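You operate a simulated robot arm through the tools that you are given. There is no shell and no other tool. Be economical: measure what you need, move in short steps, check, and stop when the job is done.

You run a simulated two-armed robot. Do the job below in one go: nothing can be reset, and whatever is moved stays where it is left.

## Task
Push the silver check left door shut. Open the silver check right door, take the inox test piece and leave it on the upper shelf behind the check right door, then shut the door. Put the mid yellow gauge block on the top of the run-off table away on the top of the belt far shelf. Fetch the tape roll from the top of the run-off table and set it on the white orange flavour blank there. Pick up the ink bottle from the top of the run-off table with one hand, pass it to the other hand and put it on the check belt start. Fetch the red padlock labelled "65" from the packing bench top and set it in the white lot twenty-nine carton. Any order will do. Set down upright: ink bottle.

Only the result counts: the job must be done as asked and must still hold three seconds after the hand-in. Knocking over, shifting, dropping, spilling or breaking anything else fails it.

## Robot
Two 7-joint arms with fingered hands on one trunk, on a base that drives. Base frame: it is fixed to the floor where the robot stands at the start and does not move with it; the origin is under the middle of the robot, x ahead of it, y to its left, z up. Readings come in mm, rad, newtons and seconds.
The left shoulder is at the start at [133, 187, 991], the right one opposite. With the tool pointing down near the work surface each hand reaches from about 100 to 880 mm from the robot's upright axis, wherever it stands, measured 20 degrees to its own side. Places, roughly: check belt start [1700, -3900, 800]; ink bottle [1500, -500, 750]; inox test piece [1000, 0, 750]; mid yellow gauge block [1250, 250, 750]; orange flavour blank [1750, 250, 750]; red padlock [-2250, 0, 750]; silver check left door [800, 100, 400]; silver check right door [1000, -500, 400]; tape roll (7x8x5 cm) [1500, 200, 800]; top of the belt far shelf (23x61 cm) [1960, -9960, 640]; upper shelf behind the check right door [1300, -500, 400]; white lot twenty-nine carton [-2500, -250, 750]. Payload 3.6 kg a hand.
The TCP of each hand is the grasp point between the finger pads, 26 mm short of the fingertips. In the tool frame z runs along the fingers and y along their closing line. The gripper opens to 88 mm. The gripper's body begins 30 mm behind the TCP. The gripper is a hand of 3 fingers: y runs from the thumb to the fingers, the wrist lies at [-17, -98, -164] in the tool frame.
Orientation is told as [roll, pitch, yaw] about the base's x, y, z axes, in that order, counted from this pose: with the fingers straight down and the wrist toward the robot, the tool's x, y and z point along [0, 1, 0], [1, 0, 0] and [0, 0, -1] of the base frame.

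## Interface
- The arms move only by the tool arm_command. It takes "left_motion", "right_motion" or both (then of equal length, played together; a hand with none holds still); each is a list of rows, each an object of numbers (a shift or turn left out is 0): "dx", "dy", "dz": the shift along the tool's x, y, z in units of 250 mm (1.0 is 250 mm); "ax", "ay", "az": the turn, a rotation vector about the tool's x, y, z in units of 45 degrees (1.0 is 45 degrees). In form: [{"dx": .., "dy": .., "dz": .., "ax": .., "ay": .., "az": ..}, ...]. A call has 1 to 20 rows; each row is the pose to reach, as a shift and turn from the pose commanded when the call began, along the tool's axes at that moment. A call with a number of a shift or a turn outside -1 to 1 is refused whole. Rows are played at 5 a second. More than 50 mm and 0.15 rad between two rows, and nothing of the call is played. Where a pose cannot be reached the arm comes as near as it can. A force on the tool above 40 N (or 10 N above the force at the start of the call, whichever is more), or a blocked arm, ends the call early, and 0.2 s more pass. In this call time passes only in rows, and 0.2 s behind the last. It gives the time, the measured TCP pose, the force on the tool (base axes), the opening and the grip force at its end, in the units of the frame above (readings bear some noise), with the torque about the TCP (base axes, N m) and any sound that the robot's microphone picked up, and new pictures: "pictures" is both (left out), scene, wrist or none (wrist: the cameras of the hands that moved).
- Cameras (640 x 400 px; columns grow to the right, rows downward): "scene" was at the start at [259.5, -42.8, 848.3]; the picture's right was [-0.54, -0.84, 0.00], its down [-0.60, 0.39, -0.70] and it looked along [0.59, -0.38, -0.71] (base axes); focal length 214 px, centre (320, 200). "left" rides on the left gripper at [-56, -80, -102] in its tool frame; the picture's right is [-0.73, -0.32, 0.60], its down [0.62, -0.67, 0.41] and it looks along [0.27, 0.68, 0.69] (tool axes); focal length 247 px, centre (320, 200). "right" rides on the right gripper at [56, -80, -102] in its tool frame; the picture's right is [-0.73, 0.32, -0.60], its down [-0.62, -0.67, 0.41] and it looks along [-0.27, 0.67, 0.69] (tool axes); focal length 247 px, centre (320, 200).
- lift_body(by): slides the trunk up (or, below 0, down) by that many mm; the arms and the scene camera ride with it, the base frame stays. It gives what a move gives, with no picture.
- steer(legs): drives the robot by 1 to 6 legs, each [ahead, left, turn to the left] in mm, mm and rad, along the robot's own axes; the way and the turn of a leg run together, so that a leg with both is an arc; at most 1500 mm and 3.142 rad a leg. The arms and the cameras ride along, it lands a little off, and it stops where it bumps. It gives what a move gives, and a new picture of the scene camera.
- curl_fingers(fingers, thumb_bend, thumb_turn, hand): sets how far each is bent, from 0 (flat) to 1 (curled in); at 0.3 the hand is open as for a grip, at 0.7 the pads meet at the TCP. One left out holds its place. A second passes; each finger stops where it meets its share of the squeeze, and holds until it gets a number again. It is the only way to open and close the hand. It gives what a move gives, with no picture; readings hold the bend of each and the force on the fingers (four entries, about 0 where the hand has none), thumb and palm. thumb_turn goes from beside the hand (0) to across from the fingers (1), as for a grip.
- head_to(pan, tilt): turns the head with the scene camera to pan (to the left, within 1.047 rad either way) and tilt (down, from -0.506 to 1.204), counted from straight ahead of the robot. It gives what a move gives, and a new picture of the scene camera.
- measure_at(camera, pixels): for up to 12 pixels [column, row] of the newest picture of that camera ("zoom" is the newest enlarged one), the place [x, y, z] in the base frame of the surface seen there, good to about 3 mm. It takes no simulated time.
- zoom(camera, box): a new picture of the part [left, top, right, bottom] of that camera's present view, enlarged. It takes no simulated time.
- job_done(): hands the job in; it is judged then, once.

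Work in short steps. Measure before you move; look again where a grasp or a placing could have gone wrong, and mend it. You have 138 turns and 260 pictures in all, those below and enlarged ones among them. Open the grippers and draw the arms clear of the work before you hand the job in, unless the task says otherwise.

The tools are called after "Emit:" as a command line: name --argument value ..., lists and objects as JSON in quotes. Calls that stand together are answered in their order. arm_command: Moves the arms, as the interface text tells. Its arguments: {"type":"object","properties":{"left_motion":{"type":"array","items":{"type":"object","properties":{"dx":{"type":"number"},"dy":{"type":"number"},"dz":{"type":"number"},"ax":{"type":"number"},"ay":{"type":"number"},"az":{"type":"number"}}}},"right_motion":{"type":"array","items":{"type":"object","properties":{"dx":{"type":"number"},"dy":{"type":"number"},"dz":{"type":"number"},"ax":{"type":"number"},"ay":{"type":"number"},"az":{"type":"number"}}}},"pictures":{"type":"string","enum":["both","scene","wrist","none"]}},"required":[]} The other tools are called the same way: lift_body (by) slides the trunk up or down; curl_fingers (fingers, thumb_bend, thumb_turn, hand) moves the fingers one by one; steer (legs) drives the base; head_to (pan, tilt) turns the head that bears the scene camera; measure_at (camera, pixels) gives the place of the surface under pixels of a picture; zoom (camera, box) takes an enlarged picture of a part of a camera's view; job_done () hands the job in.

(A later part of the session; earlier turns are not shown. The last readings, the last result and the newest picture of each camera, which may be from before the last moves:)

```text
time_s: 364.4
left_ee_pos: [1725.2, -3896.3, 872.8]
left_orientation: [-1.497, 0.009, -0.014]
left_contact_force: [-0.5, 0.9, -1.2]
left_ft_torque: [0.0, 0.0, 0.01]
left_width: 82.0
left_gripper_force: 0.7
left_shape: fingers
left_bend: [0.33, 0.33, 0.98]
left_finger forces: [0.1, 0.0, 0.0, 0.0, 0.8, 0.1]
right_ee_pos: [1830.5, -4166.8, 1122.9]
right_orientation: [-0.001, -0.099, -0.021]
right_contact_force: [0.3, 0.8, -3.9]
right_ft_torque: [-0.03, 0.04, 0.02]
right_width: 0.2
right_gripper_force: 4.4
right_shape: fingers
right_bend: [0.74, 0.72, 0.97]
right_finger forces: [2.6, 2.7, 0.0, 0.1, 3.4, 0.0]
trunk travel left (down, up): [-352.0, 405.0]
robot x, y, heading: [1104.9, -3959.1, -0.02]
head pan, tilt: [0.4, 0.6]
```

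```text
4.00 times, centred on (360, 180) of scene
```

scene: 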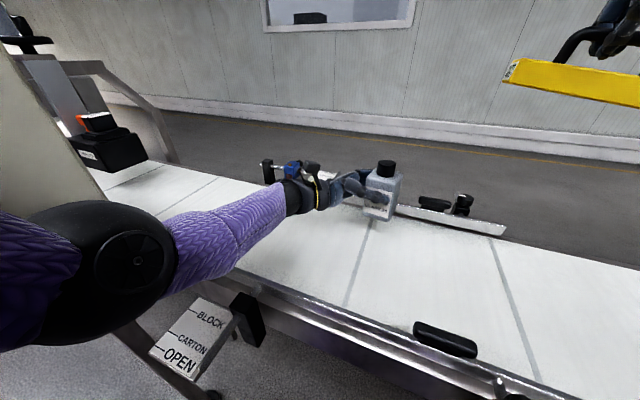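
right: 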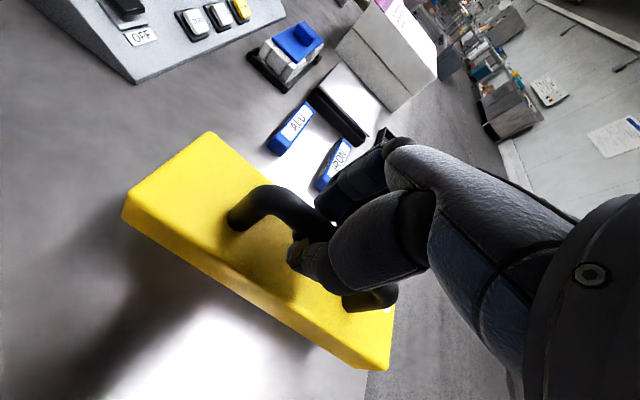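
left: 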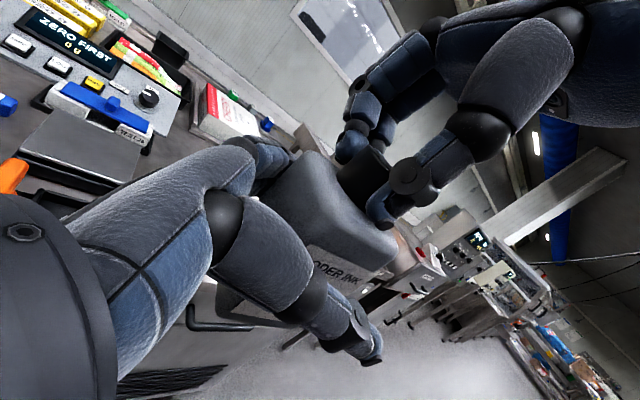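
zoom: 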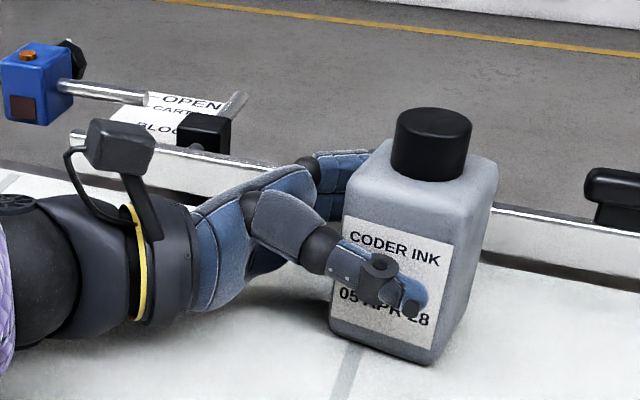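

The bottle stands; the thumb still grazes it, so I shift the hand back 9 mm, then rise.

Emit:
arm_command --left_motion '[{"dy": -0.02}, {"dy": -0.036}]' --pictures "none"

Emit:
lift_body --by 60

Emit:
zoom --camera "scene" --box '[260, 110, 460, 235]'

```text
time_s: 365.0
left_ee_pos: [1716.0, -3895.3, 873.3]
left_orientation: [-1.496, 0.009, -0.013]
left_contact_force: [0.7, 0.5, 0.3]
left_ft_torque: [0.01, 0.05, 0.01]
left_width: 82.4
left_gripper_force: 0.4
left_shape: fingers
left_bend: [0.33, 0.33, 0.98]
left_finger forces: [0.7, 0.5, 0.0, 0.0, 0.0, 0.0]
right_ee_pos: [1830.9, -4167.4, 1122.8]
right_orientation: [-0.004, -0.096, -0.023]
right_contact_force: [-0.6, 0.1, -5.6]
right_ft_torque: [-0.01, 0.05, 0.04]
right_width: 0.0
right_gripper_force: 4.3
right_shape: fingers
right_bend: [0.74, 0.72, 0.97]
right_finger forces: [2.6, 2.6, 0.0, 0.0, 3.2, 0.0]
trunk travel left (down, up): [-352.0, 405.0]
robot x, y, heading: [1111.1, -3957.2, -0.018]
head pan, tilt: [0.4, 0.6]
```

```text
time_s: 366.0
left_ee_pos: [1717.1, -3895.0, 932.8]
left_orientation: [-1.498, 0.01, -0.012]
left_contact_force: [-0.8, 0.6, 0.1]
left_ft_torque: [0.0, 0.03, 0.02]
left_width: 82.1
left_gripper_force: 0.2
left_shape: fingers
left_bend: [0.33, 0.33, 0.98]
left_finger forces: [0.1, 0.1, 0.1, 0.1, 0.0, 0.0]
right_ee_pos: [1831.4, -4166.7, 1182.6]
right_orientation: [-0.001, -0.097, -0.021]
right_contact_force: [0.1, 0.0, -6.2]
right_ft_torque: [0.02, -0.03, -0.01]
right_width: 0.0
right_gripper_force: 4.6
right_shape: fingers
right_bend: [0.74, 0.72, 0.97]
right_finger forces: [2.6, 2.7, 0.0, 0.1, 3.4, 0.0]
trunk travel left (down, up): [-412.0, 345.0]
robot x, y, heading: [1106.2, -3959.5, -0.017]
head pan, tilt: [0.4, 0.6]
```

```text
3.20 times, centred on (360, 172) of scene
```

zoom: 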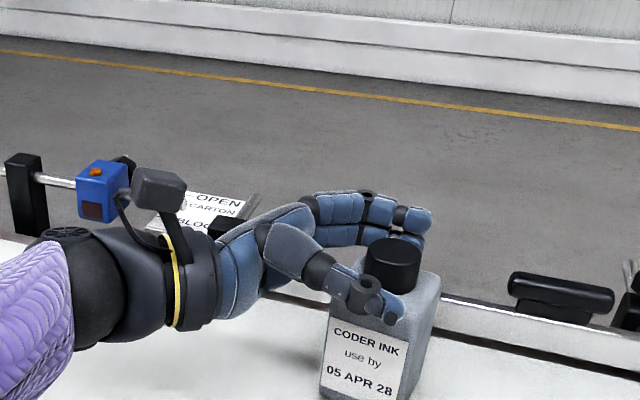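

Bottle stays standing. I rise further and back away.

Emit:
lift_body --by 160

Emit:
steer --legs '[[-900, 0, 0.018]]'

Emit:
head_to --pan -0.1 --tilt 0.4

Emit:
zoom --camera "scene" --box '[220, 90, 460, 240]'

```text
time_s: 367.9
left_ee_pos: [1717.0, -3895.5, 1093.1]
left_orientation: [-1.498, 0.007, -0.015]
left_contact_force: [0.7, -0.6, 0.1]
left_ft_torque: [-0.01, 0.01, 0.0]
left_width: 82.1
left_gripper_force: 0.2
left_shape: fingers
left_bend: [0.33, 0.33, 0.98]
left_finger forces: [0.0, 0.0, 0.0, 0.0, 0.0, 0.0]
right_ee_pos: [1831.8, -4168.0, 1342.7]
right_orientation: [0.0, -0.096, -0.02]
right_contact_force: [-0.8, 0.1, -4.7]
right_ft_torque: [0.01, 0.0, 0.0]
right_width: 0.0
right_gripper_force: 4.2
right_shape: fingers
right_bend: [0.74, 0.72, 0.97]
right_finger forces: [2.6, 2.8, 0.0, 0.1, 3.5, 0.0]
trunk travel left (down, up): [-572.0, 185.0]
robot x, y, heading: [1110.2, -3954.1, -0.017]
head pan, tilt: [0.4, 0.6]
```

```text
time_s: 372.6
left_ee_pos: [818.0, -3880.8, 1093.3]
left_orientation: [-1.498, 0.009, -0.001]
left_contact_force: [-0.7, 0.2, -0.5]
left_ft_torque: [-0.01, -0.01, 0.0]
left_width: 82.2
left_gripper_force: 0.1
left_shape: fingers
left_bend: [0.33, 0.33, 0.98]
left_finger forces: [0.0, 0.1, 0.0, 0.0, 0.0, 0.0]
right_ee_pos: [935.1, -4148.9, 1343.2]
right_orientation: [-0.002, -0.097, -0.007]
right_contact_force: [0.4, -0.3, -4.6]
right_ft_torque: [-0.01, -0.01, -0.02]
right_width: 0.0
right_gripper_force: 4.2
right_shape: fingers
right_bend: [0.74, 0.72, 0.97]
right_finger forces: [2.7, 2.6, 0.0, 0.0, 3.3, 0.0]
trunk travel left (down, up): [-572.0, 185.0]
robot x, y, heading: [208.2, -3945.5, -0.003]
head pan, tilt: [0.4, 0.6]
```

scene: 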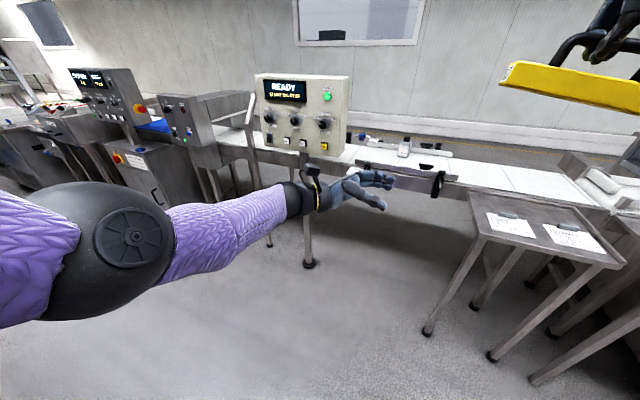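

```text
time_s: 373.5
left_ee_pos: [816.4, -3879.8, 1093.6]
left_orientation: [-1.499, 0.007, -0.001]
left_contact_force: [0.2, 0.3, -0.1]
left_ft_torque: [0.03, -0.02, 0.03]
left_width: 82.3
left_gripper_force: 0.1
left_shape: fingers
left_bend: [0.33, 0.33, 0.98]
left_finger forces: [0.0, 0.0, 0.0, 0.1, 0.0, 0.1]
right_ee_pos: [936.5, -4149.6, 1343.5]
right_orientation: [-0.002, -0.095, -0.007]
right_contact_force: [-0.2, -0.5, -5.5]
right_ft_torque: [0.0, 0.01, 0.03]
right_width: 0.1
right_gripper_force: 4.5
right_shape: fingers
right_bend: [0.74, 0.72, 0.97]
right_finger forces: [2.6, 2.7, 0.1, 0.0, 3.3, 0.1]
trunk travel left (down, up): [-572.0, 185.0]
robot x, y, heading: [206.7, -3946.4, -0.004]
head pan, tilt: [-0.099, 0.4]
```

scene: 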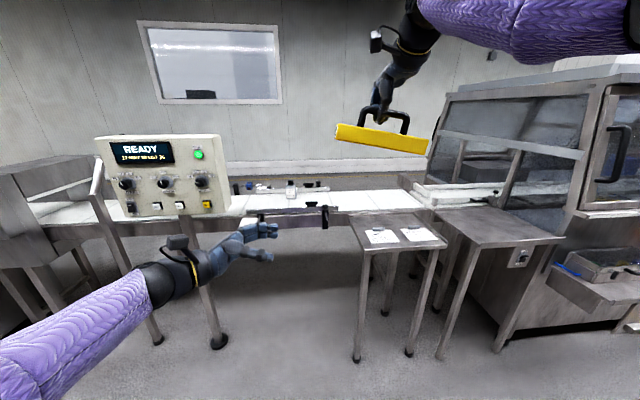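

```text
2.67 times, centred on (340, 165) of scene
```

zoom: 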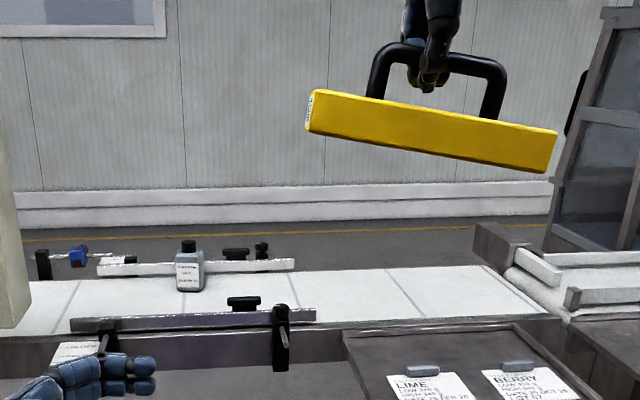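

The ink bottle stands upright on the belt. Now the far shelf: I turn to −y and look down the aisle.

Emit:
steer --legs '[[0, 0, -1.567]]'

Emit:
head_to --pan 0.1 --tilt 0.3

Emit:
zoom --camera "scene" --box '[220, 80, 460, 230]'

Emit:
measure_at --camera "zoom" --pixels '[[320, 300], [420, 250], [450, 260], [250, 250], [200, 250], [330, 200], [300, 150], [480, 280], [150, 300], [100, 250]]'

```text
time_s: 377.8
left_ee_pos: [269.9, -4558.8, 1094.2]
left_orientation: [-1.498, 0.009, -1.582]
left_contact_force: [0.5, 0.1, 0.1]
left_ft_torque: [0.02, 0.01, 0.04]
left_width: 82.2
left_gripper_force: 0.0
left_shape: fingers
left_bend: [0.33, 0.33, 0.98]
left_finger forces: [0.0, 0.0, 0.0, 0.0, 0.0, 0.1]
right_ee_pos: [-1.4, -4674.9, 1343.5]
right_orientation: [-0.003, -0.096, -1.591]
right_contact_force: [-1.3, 0.4, -4.5]
right_ft_torque: [0.01, 0.02, 0.01]
right_width: 0.0
right_gripper_force: 3.4
right_shape: fingers
right_bend: [0.74, 0.72, 0.97]
right_finger forces: [2.2, 2.2, 0.1, 0.1, 2.3, 0.0]
trunk travel left (down, up): [-572.0, 185.0]
robot x, y, heading: [203.9, -3947.5, -1.581]
head pan, tilt: [-0.099, 0.4]
```

scene: 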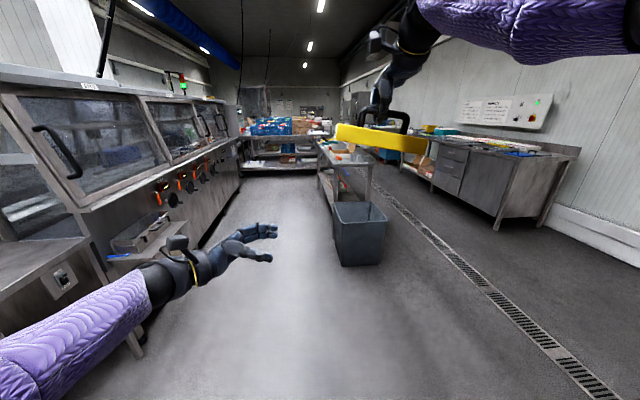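

```text
time_s: 378.5
left_ee_pos: [270.1, -4558.8, 1093.6]
left_orientation: [-1.496, 0.008, -1.583]
left_contact_force: [0.3, -0.6, 0.0]
left_ft_torque: [0.0, 0.0, 0.04]
left_width: 82.1
left_gripper_force: 0.0
left_shape: fingers
left_bend: [0.33, 0.33, 0.98]
left_finger forces: [0.0, 0.0, 0.0, 0.0, 0.0, 0.0]
right_ee_pos: [-0.7, -4675.1, 1342.9]
right_orientation: [-0.003, -0.096, -1.59]
right_contact_force: [-0.4, -0.2, -3.9]
right_ft_torque: [0.03, 0.01, 0.01]
right_width: 0.1
right_gripper_force: 3.0
right_shape: fingers
right_bend: [0.74, 0.72, 0.97]
right_finger forces: [2.3, 2.3, 0.0, 0.0, 2.4, 0.0]
trunk travel left (down, up): [-572.0, 185.0]
robot x, y, heading: [206.1, -3948.2, -1.586]
head pan, tilt: [0.099, 0.3]
```

scene: 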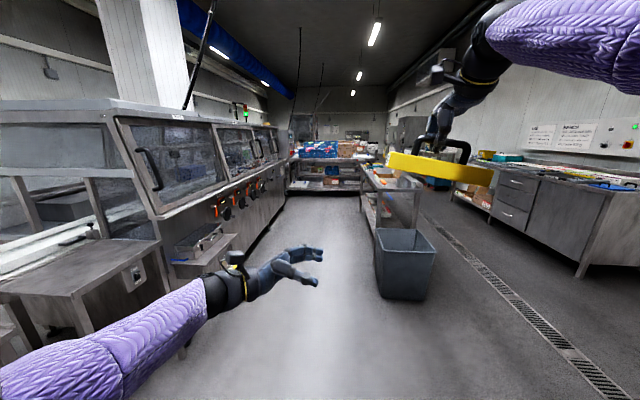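

```text
2.67 times, centred on (340, 155) of scene
```

zoom: 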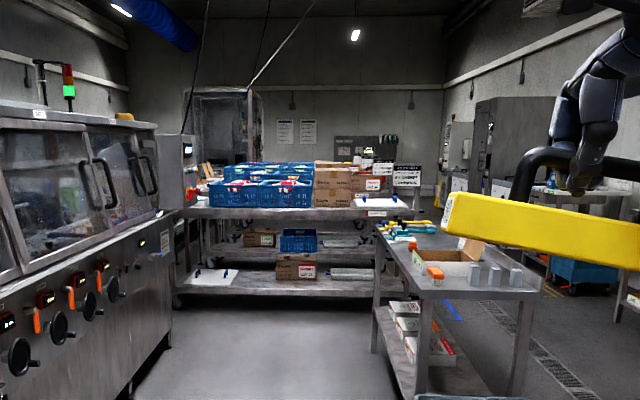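

```text
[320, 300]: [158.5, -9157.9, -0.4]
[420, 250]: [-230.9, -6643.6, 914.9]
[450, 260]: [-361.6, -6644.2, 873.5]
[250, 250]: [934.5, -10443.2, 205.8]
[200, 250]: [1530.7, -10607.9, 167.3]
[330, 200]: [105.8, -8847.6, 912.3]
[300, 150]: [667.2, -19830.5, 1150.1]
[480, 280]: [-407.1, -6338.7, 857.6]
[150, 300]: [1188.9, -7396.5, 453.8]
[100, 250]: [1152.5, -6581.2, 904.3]
```

There is a lane between the machine (x≥1150) and a cart; I drive along x≈580 and look again nearer the machine's end.

Emit:
steer --legs '[[0, 370, 0.01], [1450, 0, 0], [1450, 0, 0]]'

Emit:
head_to --pan 0.5 --tilt 0.3

```text
time_s: 394.5
left_ee_pos: [743.8, -7453.9, 1093.4]
left_orientation: [-1.498, 0.009, -1.527]
left_contact_force: [-0.3, 0.1, -0.1]
left_ft_torque: [0.01, -0.01, -0.02]
left_width: 82.3
left_gripper_force: 0.1
left_shape: fingers
left_bend: [0.33, 0.33, 0.98]
left_finger forces: [0.0, 0.0, 0.1, 0.0, 0.0, 0.0]
right_ee_pos: [479.7, -7583.9, 1342.7]
right_orientation: [-0.002, -0.097, -1.537]
right_contact_force: [-1.5, 0.7, -4.7]
right_ft_torque: [-0.01, 0.01, 0.01]
right_width: 0.0
right_gripper_force: 4.2
right_shape: fingers
right_bend: [0.74, 0.72, 0.97]
right_finger forces: [2.1, 2.4, 0.0, 0.0, 2.7, 0.0]
trunk travel left (down, up): [-572.0, 185.0]
robot x, y, heading: [648.9, -6846.7, -1.527]
head pan, tilt: [0.099, 0.3]
```

scene: 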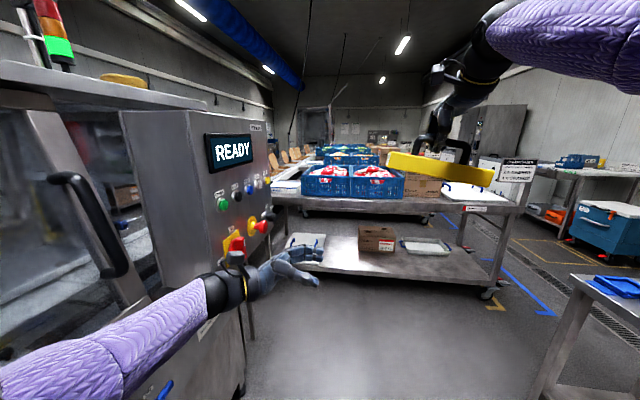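

```text
time_s: 395.3
left_ee_pos: [744.1, -7455.1, 1092.7]
left_orientation: [-1.499, 0.009, -1.526]
left_contact_force: [-0.3, 0.1, -0.2]
left_ft_torque: [0.0, 0.0, -0.02]
left_width: 82.2
left_gripper_force: 0.0
left_shape: fingers
left_bend: [0.33, 0.33, 0.98]
left_finger forces: [0.0, 0.0, 0.0, 0.0, 0.1, 0.0]
right_ee_pos: [480.4, -7584.2, 1342.6]
right_orientation: [-0.001, -0.096, -1.536]
right_contact_force: [-0.1, 0.2, -4.3]
right_ft_torque: [0.02, -0.03, 0.02]
right_width: 0.3
right_gripper_force: 3.7
right_shape: fingers
right_bend: [0.74, 0.72, 0.97]
right_finger forces: [2.3, 2.5, 0.0, 0.0, 2.6, 0.1]
trunk travel left (down, up): [-572.0, 185.0]
robot x, y, heading: [650.1, -6850.4, -1.528]
head pan, tilt: [0.499, 0.3]
```

scene: 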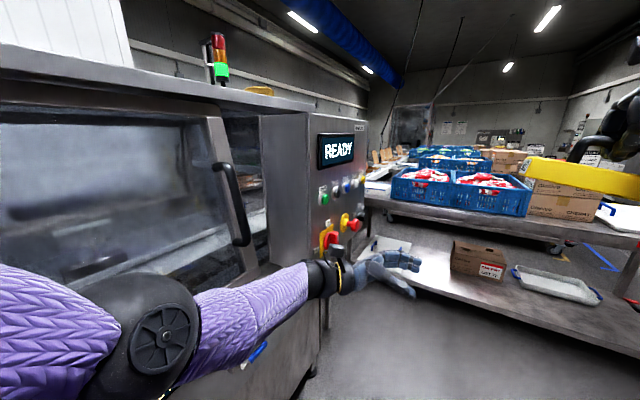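

My left hand is getting near the machine's panel. I measure the panel, the bench and what lies behind.

Emit:
measure_at --camera "scene" --pixels '[[340, 200], [322, 220], [310, 370], [380, 205], [375, 245], [470, 300], [395, 160], [380, 165], [420, 150], [620, 235], [440, 320], [362, 190]]'

Emit:
zoom --camera "scene" --box '[340, 100, 580, 250]'

```text
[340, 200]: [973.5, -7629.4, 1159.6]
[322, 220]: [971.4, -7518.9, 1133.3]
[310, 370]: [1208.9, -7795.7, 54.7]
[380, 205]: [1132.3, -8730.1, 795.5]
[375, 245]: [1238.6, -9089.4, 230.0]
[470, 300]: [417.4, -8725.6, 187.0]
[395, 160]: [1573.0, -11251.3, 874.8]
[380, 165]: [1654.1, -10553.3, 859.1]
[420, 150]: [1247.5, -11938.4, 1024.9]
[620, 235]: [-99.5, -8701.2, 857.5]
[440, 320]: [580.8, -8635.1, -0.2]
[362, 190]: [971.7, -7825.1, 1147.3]
```

```text
2.67 times, centred on (460, 175) of scene
```

zoom: 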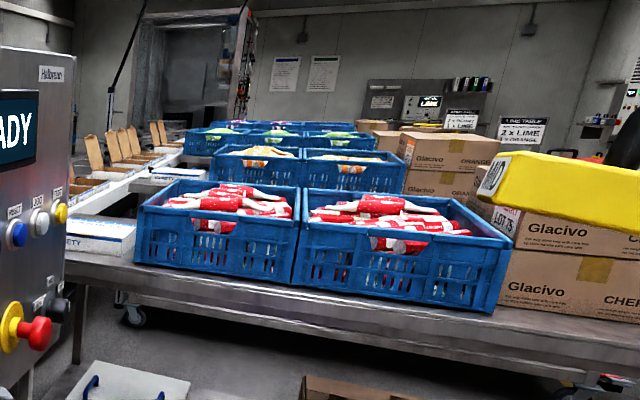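

The shelf lies beyond the conveyor. I keep clear of the panel, advance a little and look left past the machine's end.

Emit:
steer --legs '[[0, -200, -0.04], [550, 0, 0]]'

Emit:
lift_body --by 180

Emit:
head_to --pan 0.75 --tilt 0.4

```text
time_s: 399.7
left_ee_pos: [517.5, -8019.5, 1092.7]
left_orientation: [-1.499, 0.008, -1.569]
left_contact_force: [-0.6, 0.2, -0.6]
left_ft_torque: [-0.02, 0.03, -0.04]
left_width: 82.4
left_gripper_force: 0.0
left_shape: fingers
left_bend: [0.33, 0.33, 0.98]
left_finger forces: [0.0, 0.1, 0.1, 0.1, 0.0, 0.0]
right_ee_pos: [249.4, -8139.5, 1343.3]
right_orientation: [-0.002, -0.096, -1.577]
right_contact_force: [-0.4, -0.2, -4.5]
right_ft_torque: [0.01, 0.0, 0.0]
right_width: 0.1
right_gripper_force: 3.7
right_shape: fingers
right_bend: [0.74, 0.72, 0.97]
right_finger forces: [2.3, 2.7, 0.1, 0.0, 2.9, 0.0]
trunk travel left (down, up): [-572.0, 185.0]
robot x, y, heading: [446.5, -7410.0, -1.568]
head pan, tilt: [0.499, 0.3]
```

scene: 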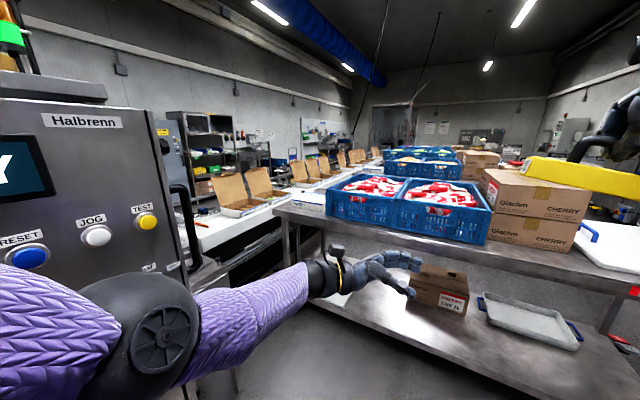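

```text
time_s: 401.7
left_ee_pos: [517.7, -8018.6, 1273.8]
left_orientation: [-1.497, 0.009, -1.568]
left_contact_force: [-0.1, 0.2, 1.1]
left_ft_torque: [0.01, 0.0, 0.01]
left_width: 82.0
left_gripper_force: 0.1
left_shape: fingers
left_bend: [0.33, 0.33, 0.98]
left_finger forces: [0.1, 0.0, 0.0, 0.0, 0.1, 0.0]
right_ee_pos: [248.5, -8137.9, 1522.6]
right_orientation: [-0.002, -0.095, -1.576]
right_contact_force: [0.1, 0.8, -5.7]
right_ft_torque: [-0.03, -0.03, -0.01]
right_width: 0.0
right_gripper_force: 3.7
right_shape: fingers
right_bend: [0.74, 0.72, 0.97]
right_finger forces: [2.5, 2.6, 0.0, 0.1, 2.9, 0.2]
trunk travel left (down, up): [-752.0, 5.0]
robot x, y, heading: [443.9, -7410.6, -1.571]
head pan, tilt: [0.499, 0.3]
```

```text
time_s: 402.5
left_ee_pos: [517.9, -8020.2, 1272.6]
left_orientation: [-1.497, 0.009, -1.569]
left_contact_force: [-0.1, -0.8, 0.6]
left_ft_torque: [-0.02, -0.03, 0.0]
left_width: 82.2
left_gripper_force: 0.2
left_shape: fingers
left_bend: [0.33, 0.33, 0.98]
left_finger forces: [0.0, 0.0, 0.0, 0.0, 0.0, 0.0]
right_ee_pos: [248.6, -8136.8, 1522.4]
right_orientation: [-0.002, -0.095, -1.576]
right_contact_force: [0.1, 1.3, -5.6]
right_ft_torque: [0.03, -0.02, 0.0]
right_width: 0.0
right_gripper_force: 3.8
right_shape: fingers
right_bend: [0.74, 0.72, 0.97]
right_finger forces: [2.3, 2.6, 0.0, 0.0, 2.8, 0.0]
trunk travel left (down, up): [-752.0, 5.0]
robot x, y, heading: [449.9, -7413.1, -1.569]
head pan, tilt: [0.75, 0.4]
```

scene: 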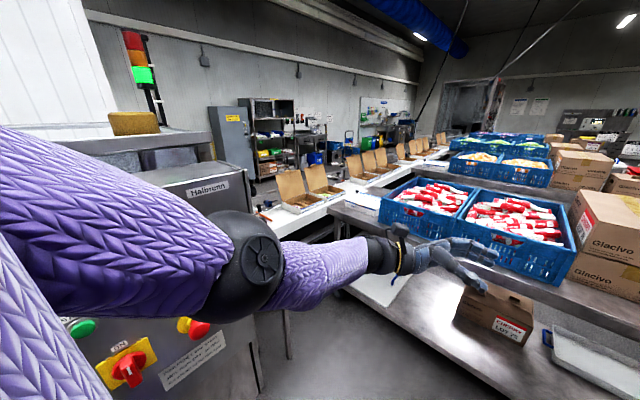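

I zoom past the cartons to find the far shelf.

Emit:
zoom --camera "scene" --box '[200, 80, 440, 230]'

Emit:
measure_at --camera "zoom" --pixels '[[180, 350], [240, 325], [330, 280], [400, 255], [500, 215], [300, 180], [240, 200], [290, 110], [380, 200], [560, 170], [230, 280], [60, 150]]'

```text
2.67 times, centred on (320, 155) of scene
```

zoom: 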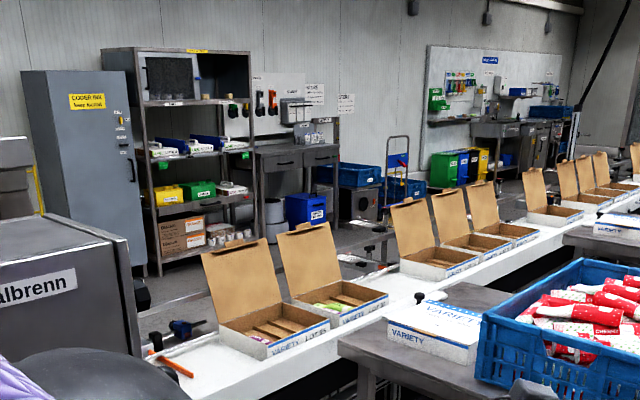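

```text
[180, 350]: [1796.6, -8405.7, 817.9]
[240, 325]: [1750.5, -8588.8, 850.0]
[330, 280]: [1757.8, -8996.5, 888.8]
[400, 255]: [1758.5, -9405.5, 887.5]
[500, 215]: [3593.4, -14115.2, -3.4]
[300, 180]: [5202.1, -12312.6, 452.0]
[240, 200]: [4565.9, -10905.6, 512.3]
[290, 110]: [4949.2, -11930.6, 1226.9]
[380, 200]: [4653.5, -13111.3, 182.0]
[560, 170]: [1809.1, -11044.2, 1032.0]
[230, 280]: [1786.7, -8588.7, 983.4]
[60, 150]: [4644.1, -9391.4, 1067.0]
```

The shelf is on the conveyor's far side, so I must go round the north end of the run-off table. I drive back out of the lane and around, avoiding the pillar near (2900,−6850).

Emit:
steer --legs '[[0, -110, 0], [-1450, 0, 0], [-1450, 0, 0], [-1450, 0, 0], [-1450, 0, 0], [-1450, 0, 0]]'

Emit:
steer --legs '[[-1290, 0, 0], [0, 1480, 0], [0, 1480, 0], [0, 200, 0], [1400, 0, 0]]'

Emit:
head_to --pan 0.0 --tilt 0.3

Emit:
measure_at --camera "scene" --pixels '[[320, 180], [320, 200], [280, 200], [360, 200], [400, 190], [240, 200], [420, 160], [340, 160], [300, 165], [440, 220], [200, 220], [320, 250]]'

```text
time_s: 438.0
left_ee_pos: [562.1, -703.1, 1274.1]
left_orientation: [-1.498, 0.009, -1.587]
left_contact_force: [-0.1, -0.3, -0.6]
left_ft_torque: [0.01, 0.02, -0.01]
left_width: 82.2
left_gripper_force: 0.1
left_shape: fingers
left_bend: [0.33, 0.33, 0.98]
left_finger forces: [0.0, 0.1, 0.1, 0.0, 0.0, 0.0]
right_ee_pos: [289.8, -819.1, 1522.5]
right_orientation: [-0.002, -0.096, -1.595]
right_contact_force: [0.8, -0.2, -4.6]
right_ft_torque: [-0.01, -0.03, 0.0]
right_width: 0.0
right_gripper_force: 3.5
right_shape: fingers
right_bend: [0.74, 0.72, 0.97]
right_finger forces: [2.5, 2.6, 0.0, 0.0, 3.2, 0.1]
trunk travel left (down, up): [-752.0, 5.0]
robot x, y, heading: [502.5, -93.4, -1.591]
head pan, tilt: [0.75, 0.4]
```

scene: 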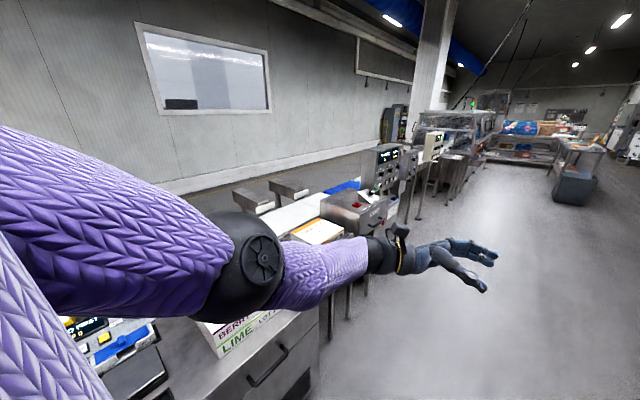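

```text
time_s: 466.3
left_ee_pos: [3763.5, -775.8, 1273.5]
left_orientation: [-1.497, 0.009, -1.579]
left_contact_force: [-0.2, -0.4, -0.1]
left_ft_torque: [0.01, -0.02, 0.04]
left_width: 82.2
left_gripper_force: 0.2
left_shape: fingers
left_bend: [0.33, 0.33, 0.98]
left_finger forces: [0.0, 0.1, 0.1, 0.0, 0.0, 0.0]
right_ee_pos: [3492.7, -891.3, 1521.6]
right_orientation: [-0.002, -0.096, -1.586]
right_contact_force: [0.1, -0.2, -4.7]
right_ft_torque: [0.0, 0.04, -0.01]
right_width: 0.1
right_gripper_force: 4.3
right_shape: fingers
right_bend: [0.74, 0.72, 0.97]
right_finger forces: [2.5, 2.7, 0.1, 0.0, 3.4, 0.0]
trunk travel left (down, up): [-752.0, 5.0]
robot x, y, heading: [3700.6, -163.4, -1.583]
head pan, tilt: [0.75, 0.4]
```

scene: 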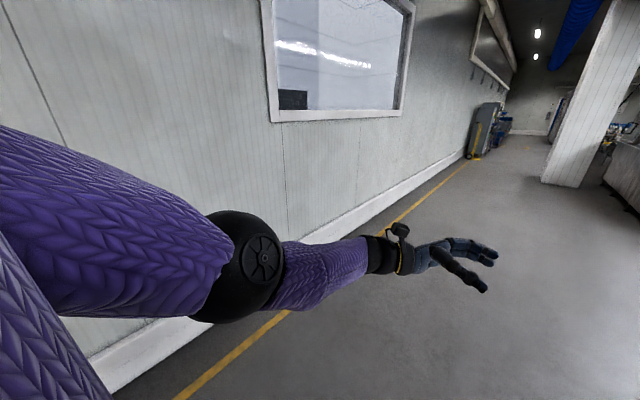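

```text
time_s: 467.4
left_ee_pos: [3763.3, -776.0, 1272.7]
left_orientation: [-1.5, 0.009, -1.579]
left_contact_force: [0.4, -0.2, 0.1]
left_ft_torque: [0.01, 0.01, -0.03]
left_width: 82.4
left_gripper_force: 0.1
left_shape: fingers
left_bend: [0.33, 0.33, 0.98]
left_finger forces: [0.1, 0.1, 0.1, 0.1, 0.0, 0.0]
right_ee_pos: [3493.5, -890.9, 1522.4]
right_orientation: [-0.002, -0.097, -1.586]
right_contact_force: [-1.4, -0.5, -5.2]
right_ft_torque: [-0.01, 0.02, 0.01]
right_width: 0.2
right_gripper_force: 4.0
right_shape: fingers
right_bend: [0.74, 0.72, 0.97]
right_finger forces: [2.6, 2.8, 0.0, 0.0, 3.2, 0.1]
trunk travel left (down, up): [-752.0, 5.0]
robot x, y, heading: [3699.4, -164.5, -1.585]
head pan, tilt: [0.0, 0.3]
```

scene: 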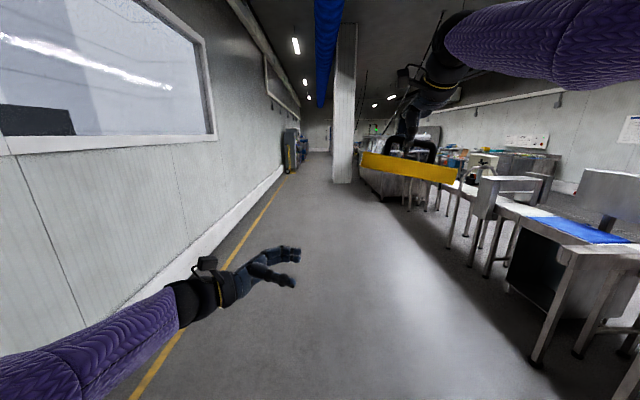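

```text
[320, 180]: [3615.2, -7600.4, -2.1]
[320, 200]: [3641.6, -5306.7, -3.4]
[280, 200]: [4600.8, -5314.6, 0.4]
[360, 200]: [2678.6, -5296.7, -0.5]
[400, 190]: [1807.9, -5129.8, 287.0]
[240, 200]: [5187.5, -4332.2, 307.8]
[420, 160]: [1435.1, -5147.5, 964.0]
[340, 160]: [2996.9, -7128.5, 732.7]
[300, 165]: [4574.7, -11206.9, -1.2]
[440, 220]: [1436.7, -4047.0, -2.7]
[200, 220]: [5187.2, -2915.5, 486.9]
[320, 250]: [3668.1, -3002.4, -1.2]
```

The corridor along x≈3650 is free. I drive down to y≈−10165, turn to face −x and look at the shelf.

Emit:
steer --legs '[[1450, 0, 0.012], [1450, 0, 0], [1450, 0, 0], [1450, 0, 0], [1450, 0, 0], [1450, 0, 0]]'

Emit:
steer --legs '[[1300, 0, 0], [0, 0, -1.567], [350, 0, 0]]'

Emit:
head_to --pan -0.1 --tilt 0.55

Emit:
measure_at --camera "scene" --pixels '[[320, 160], [320, 180], [320, 200], [320, 220], [320, 240], [260, 200], [380, 200], [260, 220], [380, 220], [440, 210], [200, 210], [320, 260]]'

```text
time_s: 508.8
left_ee_pos: [3604.8, -9506.0, 1272.3]
left_orientation: [-1.499, 0.009, -1.61]
left_contact_force: [-1.1, 0.2, 0.1]
left_ft_torque: [0.01, 0.02, 0.0]
left_width: 82.3
left_gripper_force: 0.0
left_shape: fingers
left_bend: [0.33, 0.33, 0.98]
left_finger forces: [0.0, 0.1, 0.0, 0.1, 0.0, 0.0]
right_ee_pos: [3330.8, -9612.8, 1523.1]
right_orientation: [-0.001, -0.096, -1.619]
right_contact_force: [0.1, 0.5, -5.2]
right_ft_torque: [-0.01, 0.03, 0.0]
right_width: 0.0
right_gripper_force: 4.5
right_shape: fingers
right_bend: [0.74, 0.72, 0.97]
right_finger forces: [2.5, 2.7, 0.0, 0.0, 3.3, 0.1]
trunk travel left (down, up): [-752.0, 5.0]
robot x, y, heading: [3560.8, -8895.6, -1.613]
head pan, tilt: [0.0, 0.3]
```

scene: 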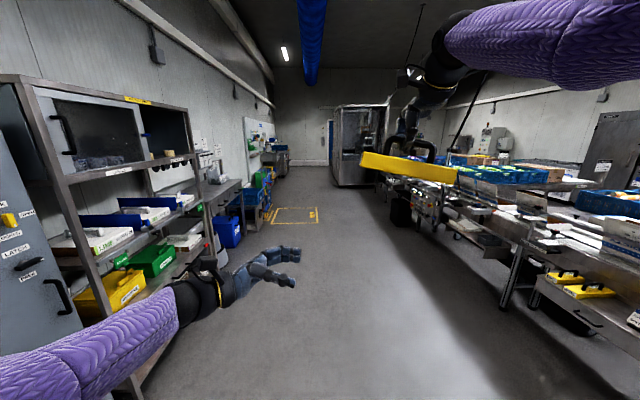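

```text
time_s: 521.0
left_ee_pos: [2554.6, -10233.7, 1273.7]
left_orientation: [-1.497, 0.008, 3.106]
left_contact_force: [0.2, -0.5, 0.3]
left_ft_torque: [0.03, 0.01, 0.01]
left_width: 82.2
left_gripper_force: 0.1
left_shape: fingers
left_bend: [0.33, 0.33, 0.98]
left_finger forces: [0.1, 0.0, 0.0, 0.1, 0.0, 0.0]
right_ee_pos: [2444.6, -9960.3, 1521.8]
right_orientation: [-0.002, -0.095, 3.1]
right_contact_force: [-0.8, -0.2, -5.2]
right_ft_torque: [-0.01, -0.02, 0.02]
right_width: 0.0
right_gripper_force: 3.6
right_shape: fingers
right_bend: [0.74, 0.72, 0.97]
right_finger forces: [2.1, 2.4, 0.0, 0.0, 2.4, 0.1]
trunk travel left (down, up): [-752.0, 5.0]
robot x, y, heading: [3164.4, -10184.2, 3.106]
head pan, tilt: [0.0, 0.3]
```

scene: 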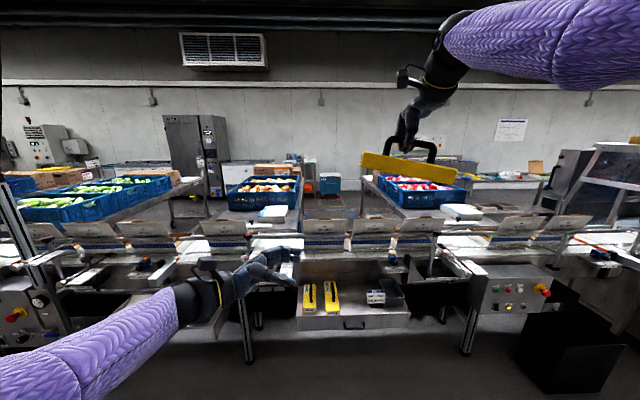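

```text
time_s: 521.8
left_ee_pos: [2553.6, -10232.5, 1272.6]
left_orientation: [-1.498, 0.01, 3.108]
left_contact_force: [-0.4, 0.7, 0.0]
left_ft_torque: [0.0, 0.0, 0.02]
left_width: 82.1
left_gripper_force: 0.1
left_shape: fingers
left_bend: [0.33, 0.33, 0.98]
left_finger forces: [0.0, 0.0, 0.0, 0.0, 0.0, 0.1]
right_ee_pos: [2443.4, -9959.5, 1522.0]
right_orientation: [-0.003, -0.093, 3.099]
right_contact_force: [0.6, -1.0, -5.2]
right_ft_torque: [-0.02, -0.01, 0.01]
right_width: 0.1
right_gripper_force: 3.5
right_shape: fingers
right_bend: [0.74, 0.72, 0.97]
right_finger forces: [2.3, 2.5, 0.1, 0.0, 2.5, 0.0]
trunk travel left (down, up): [-752.0, 5.0]
robot x, y, heading: [3164.3, -10190.2, 3.105]
head pan, tilt: [-0.099, 0.55]
```

scene: 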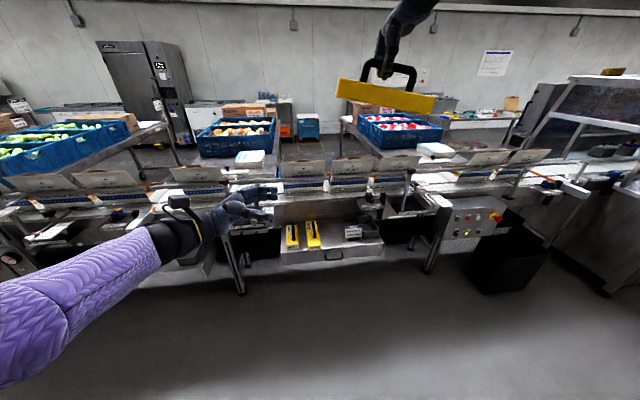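

```text
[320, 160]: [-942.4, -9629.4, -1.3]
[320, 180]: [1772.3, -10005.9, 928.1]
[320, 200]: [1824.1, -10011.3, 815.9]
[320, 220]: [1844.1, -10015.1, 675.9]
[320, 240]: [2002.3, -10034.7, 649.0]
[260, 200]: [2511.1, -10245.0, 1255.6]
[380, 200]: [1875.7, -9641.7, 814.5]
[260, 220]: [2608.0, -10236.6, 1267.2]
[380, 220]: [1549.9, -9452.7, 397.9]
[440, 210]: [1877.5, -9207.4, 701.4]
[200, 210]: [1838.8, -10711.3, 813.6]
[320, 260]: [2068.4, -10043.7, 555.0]
```

The shelf top is at z≈649, x≈1850–2070, with two yellow blocks and a box on it. I map its free space, straighten the heading, and raise the left arm out of the way.

Emit:
zoom --camera "scene" --box '[265, 205, 401, 290]'

Emit:
measure_at --camera "scene" --pixels '[[285, 244], [292, 240], [301, 243], [313, 240], [322, 243], [328, 243], [334, 243], [340, 243], [346, 240], [352, 232], [365, 228], [378, 238]]'

Emit:
measure_at --camera "scene" --pixels '[[285, 225], [292, 225], [301, 225], [309, 223], [325, 225], [335, 225], [342, 225], [345, 232], [360, 240], [370, 242], [381, 243], [327, 248]]'

Emit:
arm_command --left_motion '[{"dx": -0.12}, {"dx": -0.24}, {"dx": -0.36}, {"dx": -0.48}, {"dx": -0.6}, {"dx": -0.72}, {"dx": -0.84}, {"dx": -0.96}]' --pictures "none"

Emit:
steer --legs '[[250, 0, 0.036]]'

```text
4.71 times, centred on (333, 248) of scene
```

zoom: 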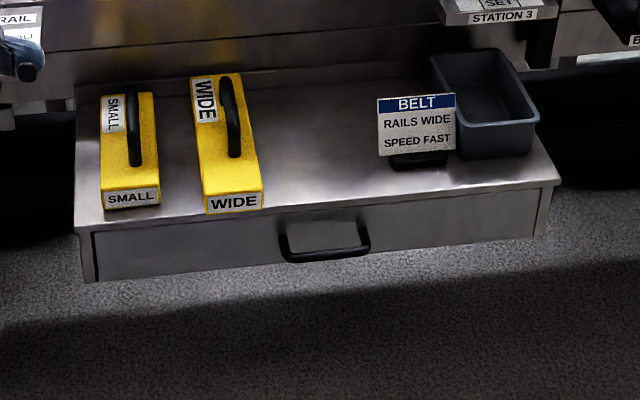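

```text
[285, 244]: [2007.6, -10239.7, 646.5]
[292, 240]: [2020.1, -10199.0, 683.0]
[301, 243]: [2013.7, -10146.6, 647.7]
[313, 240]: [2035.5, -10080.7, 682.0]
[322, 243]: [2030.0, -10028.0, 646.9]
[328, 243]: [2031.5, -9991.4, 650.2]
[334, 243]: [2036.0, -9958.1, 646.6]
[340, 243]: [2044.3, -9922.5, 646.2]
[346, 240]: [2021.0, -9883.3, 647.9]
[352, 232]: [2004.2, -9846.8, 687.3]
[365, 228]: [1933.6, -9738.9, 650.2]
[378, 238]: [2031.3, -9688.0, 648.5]
```

```text
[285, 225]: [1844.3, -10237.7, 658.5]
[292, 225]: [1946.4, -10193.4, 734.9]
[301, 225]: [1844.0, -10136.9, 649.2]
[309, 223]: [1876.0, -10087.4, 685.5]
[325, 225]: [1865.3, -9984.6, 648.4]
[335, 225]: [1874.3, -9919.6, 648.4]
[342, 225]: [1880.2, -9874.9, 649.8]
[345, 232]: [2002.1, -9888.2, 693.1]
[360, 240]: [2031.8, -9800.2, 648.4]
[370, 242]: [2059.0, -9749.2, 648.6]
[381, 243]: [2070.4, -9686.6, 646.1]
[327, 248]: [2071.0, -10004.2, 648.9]
```

```text
time_s: 523.6
left_ee_pos: [2553.5, -10216.6, 1511.5]
left_orientation: [-1.496, 0.011, 3.108]
left_contact_force: [0.0, -0.7, 0.0]
left_ft_torque: [0.0, 0.03, 0.05]
left_width: 82.1
left_gripper_force: 0.0
left_shape: fingers
left_bend: [0.33, 0.33, 0.98]
left_finger forces: [0.0, 0.1, 0.0, 0.0, 0.1, 0.0]
right_ee_pos: [2445.9, -9958.8, 1521.3]
right_orientation: [-0.002, -0.094, 3.101]
right_contact_force: [0.3, 0.4, -4.0]
right_ft_torque: [0.01, 0.0, -0.02]
right_width: 0.0
right_gripper_force: 3.2
right_shape: fingers
right_bend: [0.74, 0.72, 0.97]
right_finger forces: [2.2, 2.5, 0.1, 0.1, 2.4, 0.0]
trunk travel left (down, up): [-752.0, 5.0]
robot x, y, heading: [3167.0, -10183.6, 3.104]
head pan, tilt: [-0.099, 0.55]
```

```text
time_s: 525.4
left_ee_pos: [2309.6, -10236.1, 1513.0]
left_orientation: [-1.497, 0.009, -3.14]
left_contact_force: [0.4, -1.2, -0.1]
left_ft_torque: [0.0, -0.03, 0.0]
left_width: 82.1
left_gripper_force: 0.1
left_shape: fingers
left_bend: [0.33, 0.33, 0.98]
left_finger forces: [0.0, 0.0, 0.0, 0.0, 0.0, 0.0]
right_ee_pos: [2190.6, -9981.7, 1523.6]
right_orientation: [-0.003, -0.095, 3.133]
right_contact_force: [-0.7, -0.6, -4.3]
right_ft_torque: [-0.02, -0.01, 0.0]
right_width: 0.0
right_gripper_force: 3.9
right_shape: fingers
right_bend: [0.74, 0.72, 0.97]
right_finger forces: [2.2, 2.6, 0.0, 0.0, 2.5, 0.0]
trunk travel left (down, up): [-752.0, 5.0]
robot x, y, heading: [2917.6, -10181.4, -3.142]
head pan, tilt: [-0.099, 0.55]
5 turns are left
```

scene: 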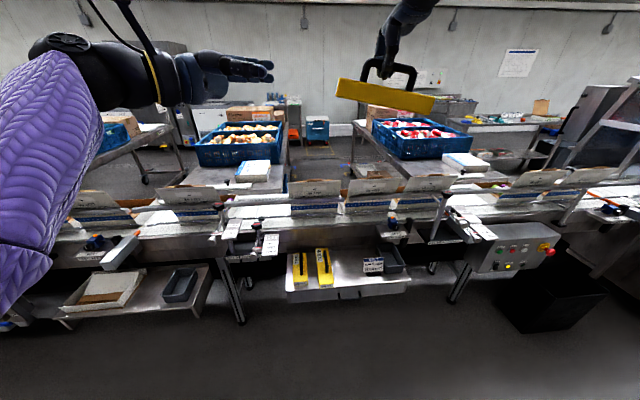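

The free gap is y −10036…−9888, so the block must lie with its length along x like its neighbours. I yaw the right hand 45° (and lower it), tuck the left back, then place the base at a 38° angle so the block comes out nearly parallel to x over the gap.

Emit:
arm_command --right_motion '[{"dz": 0.07, "az": 0.07}, {"dz": 0.14, "az": 0.14}, {"dz": 0.21, "az": 0.21}, {"dz": 0.28, "az": 0.28}, {"dz": 0.35, "az": 0.35}, {"dz": 0.42, "az": 0.42}, {"dz": 0.5, "az": 0.5}, {"dz": 0.57, "az": 0.57}, {"dz": 0.64, "az": 0.64}, {"dz": 0.71, "az": 0.71}, {"dz": 0.78, "az": 0.78}, {"dz": 0.85, "az": 0.85}, {"dz": 0.92, "az": 0.92}, {"dz": 1.0, "az": 1.0}]' --pictures "none"

Emit:
arm_command --left_motion '[{"dy": -0.1}, {"dy": -0.2}, {"dy": -0.3}, {"dy": -0.4}, {"dy": -0.5}]' --pictures "none"

Emit:
steer --legs '[[0, 386, 0], [0, 0, -0.663], [400, 312, 0]]'

Emit:
head_to --pan -0.25 --tilt 0.8

```text
time_s: 528.4
left_ee_pos: [2308.6, -10235.7, 1511.2]
left_orientation: [-1.497, 0.009, -3.14]
left_contact_force: [-0.4, 0.6, 0.1]
left_ft_torque: [-0.01, 0.02, -0.01]
left_width: 82.2
left_gripper_force: 0.1
left_shape: fingers
left_bend: [0.33, 0.33, 0.98]
left_finger forces: [0.0, 0.0, 0.0, 0.0, 0.0, 0.0]
right_ee_pos: [2226.2, -9972.5, 1308.1]
right_orientation: [0.063, -0.07, 2.39]
right_contact_force: [-1.0, 0.4, -5.1]
right_ft_torque: [0.01, 0.0, 0.02]
right_width: 0.0
right_gripper_force: 4.4
right_shape: fingers
right_bend: [0.74, 0.72, 0.97]
right_finger forces: [2.7, 2.7, 0.0, 0.1, 3.7, 0.0]
right hand out of reach, approached as far as the arm can: row 6, 7, 8, 9, 10, 11, 12, 13, 14
trunk travel left (down, up): [-752.0, 5.0]
robot x, y, heading: [2921.5, -10179.5, -3.137]
head pan, tilt: [-0.099, 0.55]
```

```text
time_s: 529.6
left_ee_pos: [2434.3, -10235.8, 1513.5]
left_orientation: [-1.498, 0.009, -3.14]
left_contact_force: [0.2, -0.6, 0.3]
left_ft_torque: [-0.02, 0.01, -0.05]
left_width: 82.3
left_gripper_force: 0.0
left_shape: fingers
left_bend: [0.33, 0.33, 0.98]
left_finger forces: [0.1, 0.0, 0.1, 0.1, 0.1, 0.1]
right_ee_pos: [2227.0, -9973.0, 1307.0]
right_orientation: [0.064, -0.07, 2.392]
right_contact_force: [0.4, 0.3, -5.2]
right_ft_torque: [0.0, -0.02, 0.01]
right_width: 0.0
right_gripper_force: 4.6
right_shape: fingers
right_bend: [0.74, 0.72, 0.97]
right_finger forces: [2.9, 2.4, 0.0, 0.0, 3.6, 0.1]
trunk travel left (down, up): [-752.0, 5.0]
robot x, y, heading: [2915.5, -10179.3, -3.139]
head pan, tilt: [-0.099, 0.55]
```

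```text
time_s: 536.4
left_ee_pos: [1999.8, -10302.5, 1514.2]
left_orientation: [-1.498, 0.009, 2.475]
left_contact_force: [0.2, -0.5, 0.0]
left_ft_torque: [-0.02, 0.01, -0.01]
left_width: 82.4
left_gripper_force: 0.0
left_shape: fingers
left_bend: [0.33, 0.33, 0.98]
left_finger forces: [0.0, 0.0, 0.1, 0.1, 0.1, 0.0]
right_ee_pos: [2000.3, -9968.7, 1307.6]
right_orientation: [0.062, -0.069, 1.721]
right_contact_force: [-0.9, -0.8, -4.6]
right_ft_torque: [-0.01, -0.01, -0.02]
right_width: 0.0
right_gripper_force: 3.9
right_shape: fingers
right_bend: [0.74, 0.72, 0.97]
right_finger forces: [2.5, 2.4, 0.0, 0.1, 3.4, 0.0]
trunk travel left (down, up): [-752.0, 5.0]
robot x, y, heading: [2414.2, -10563.1, 2.473]
head pan, tilt: [-0.099, 0.55]
```

scene: 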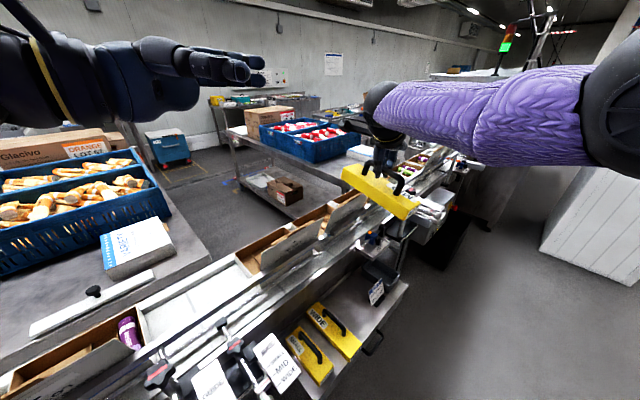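

```text
time_s: 537.1
left_ee_pos: [1998.8, -10302.0, 1513.0]
left_orientation: [-1.499, 0.011, 2.475]
left_contact_force: [-0.2, -0.3, 0.2]
left_ft_torque: [0.01, 0.0, 0.02]
left_width: 82.2
left_gripper_force: 0.0
left_shape: fingers
left_bend: [0.33, 0.33, 0.98]
left_finger forces: [0.1, 0.1, 0.1, 0.1, 0.1, 0.1]
right_ee_pos: [1999.7, -9968.0, 1307.1]
right_orientation: [0.062, -0.07, 1.72]
right_contact_force: [-0.3, -0.4, -5.5]
right_ft_torque: [-0.01, 0.02, 0.0]
right_width: 0.0
right_gripper_force: 4.1
right_shape: fingers
right_bend: [0.74, 0.72, 0.97]
right_finger forces: [2.7, 2.6, 0.0, 0.0, 3.4, 0.0]
trunk travel left (down, up): [-752.0, 5.0]
robot x, y, heading: [2412.2, -10563.0, 2.475]
head pan, tilt: [-0.25, 0.799]
4 turns are left
```

scene: 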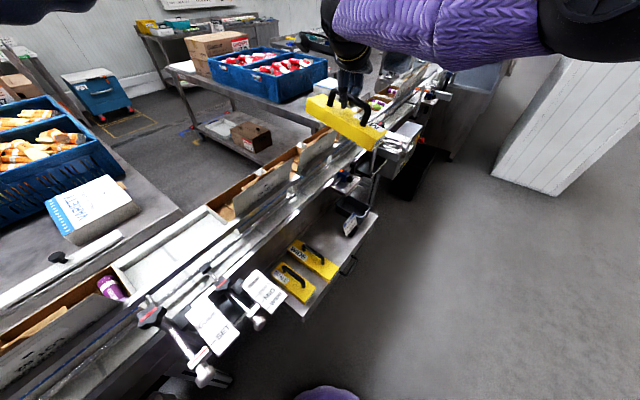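

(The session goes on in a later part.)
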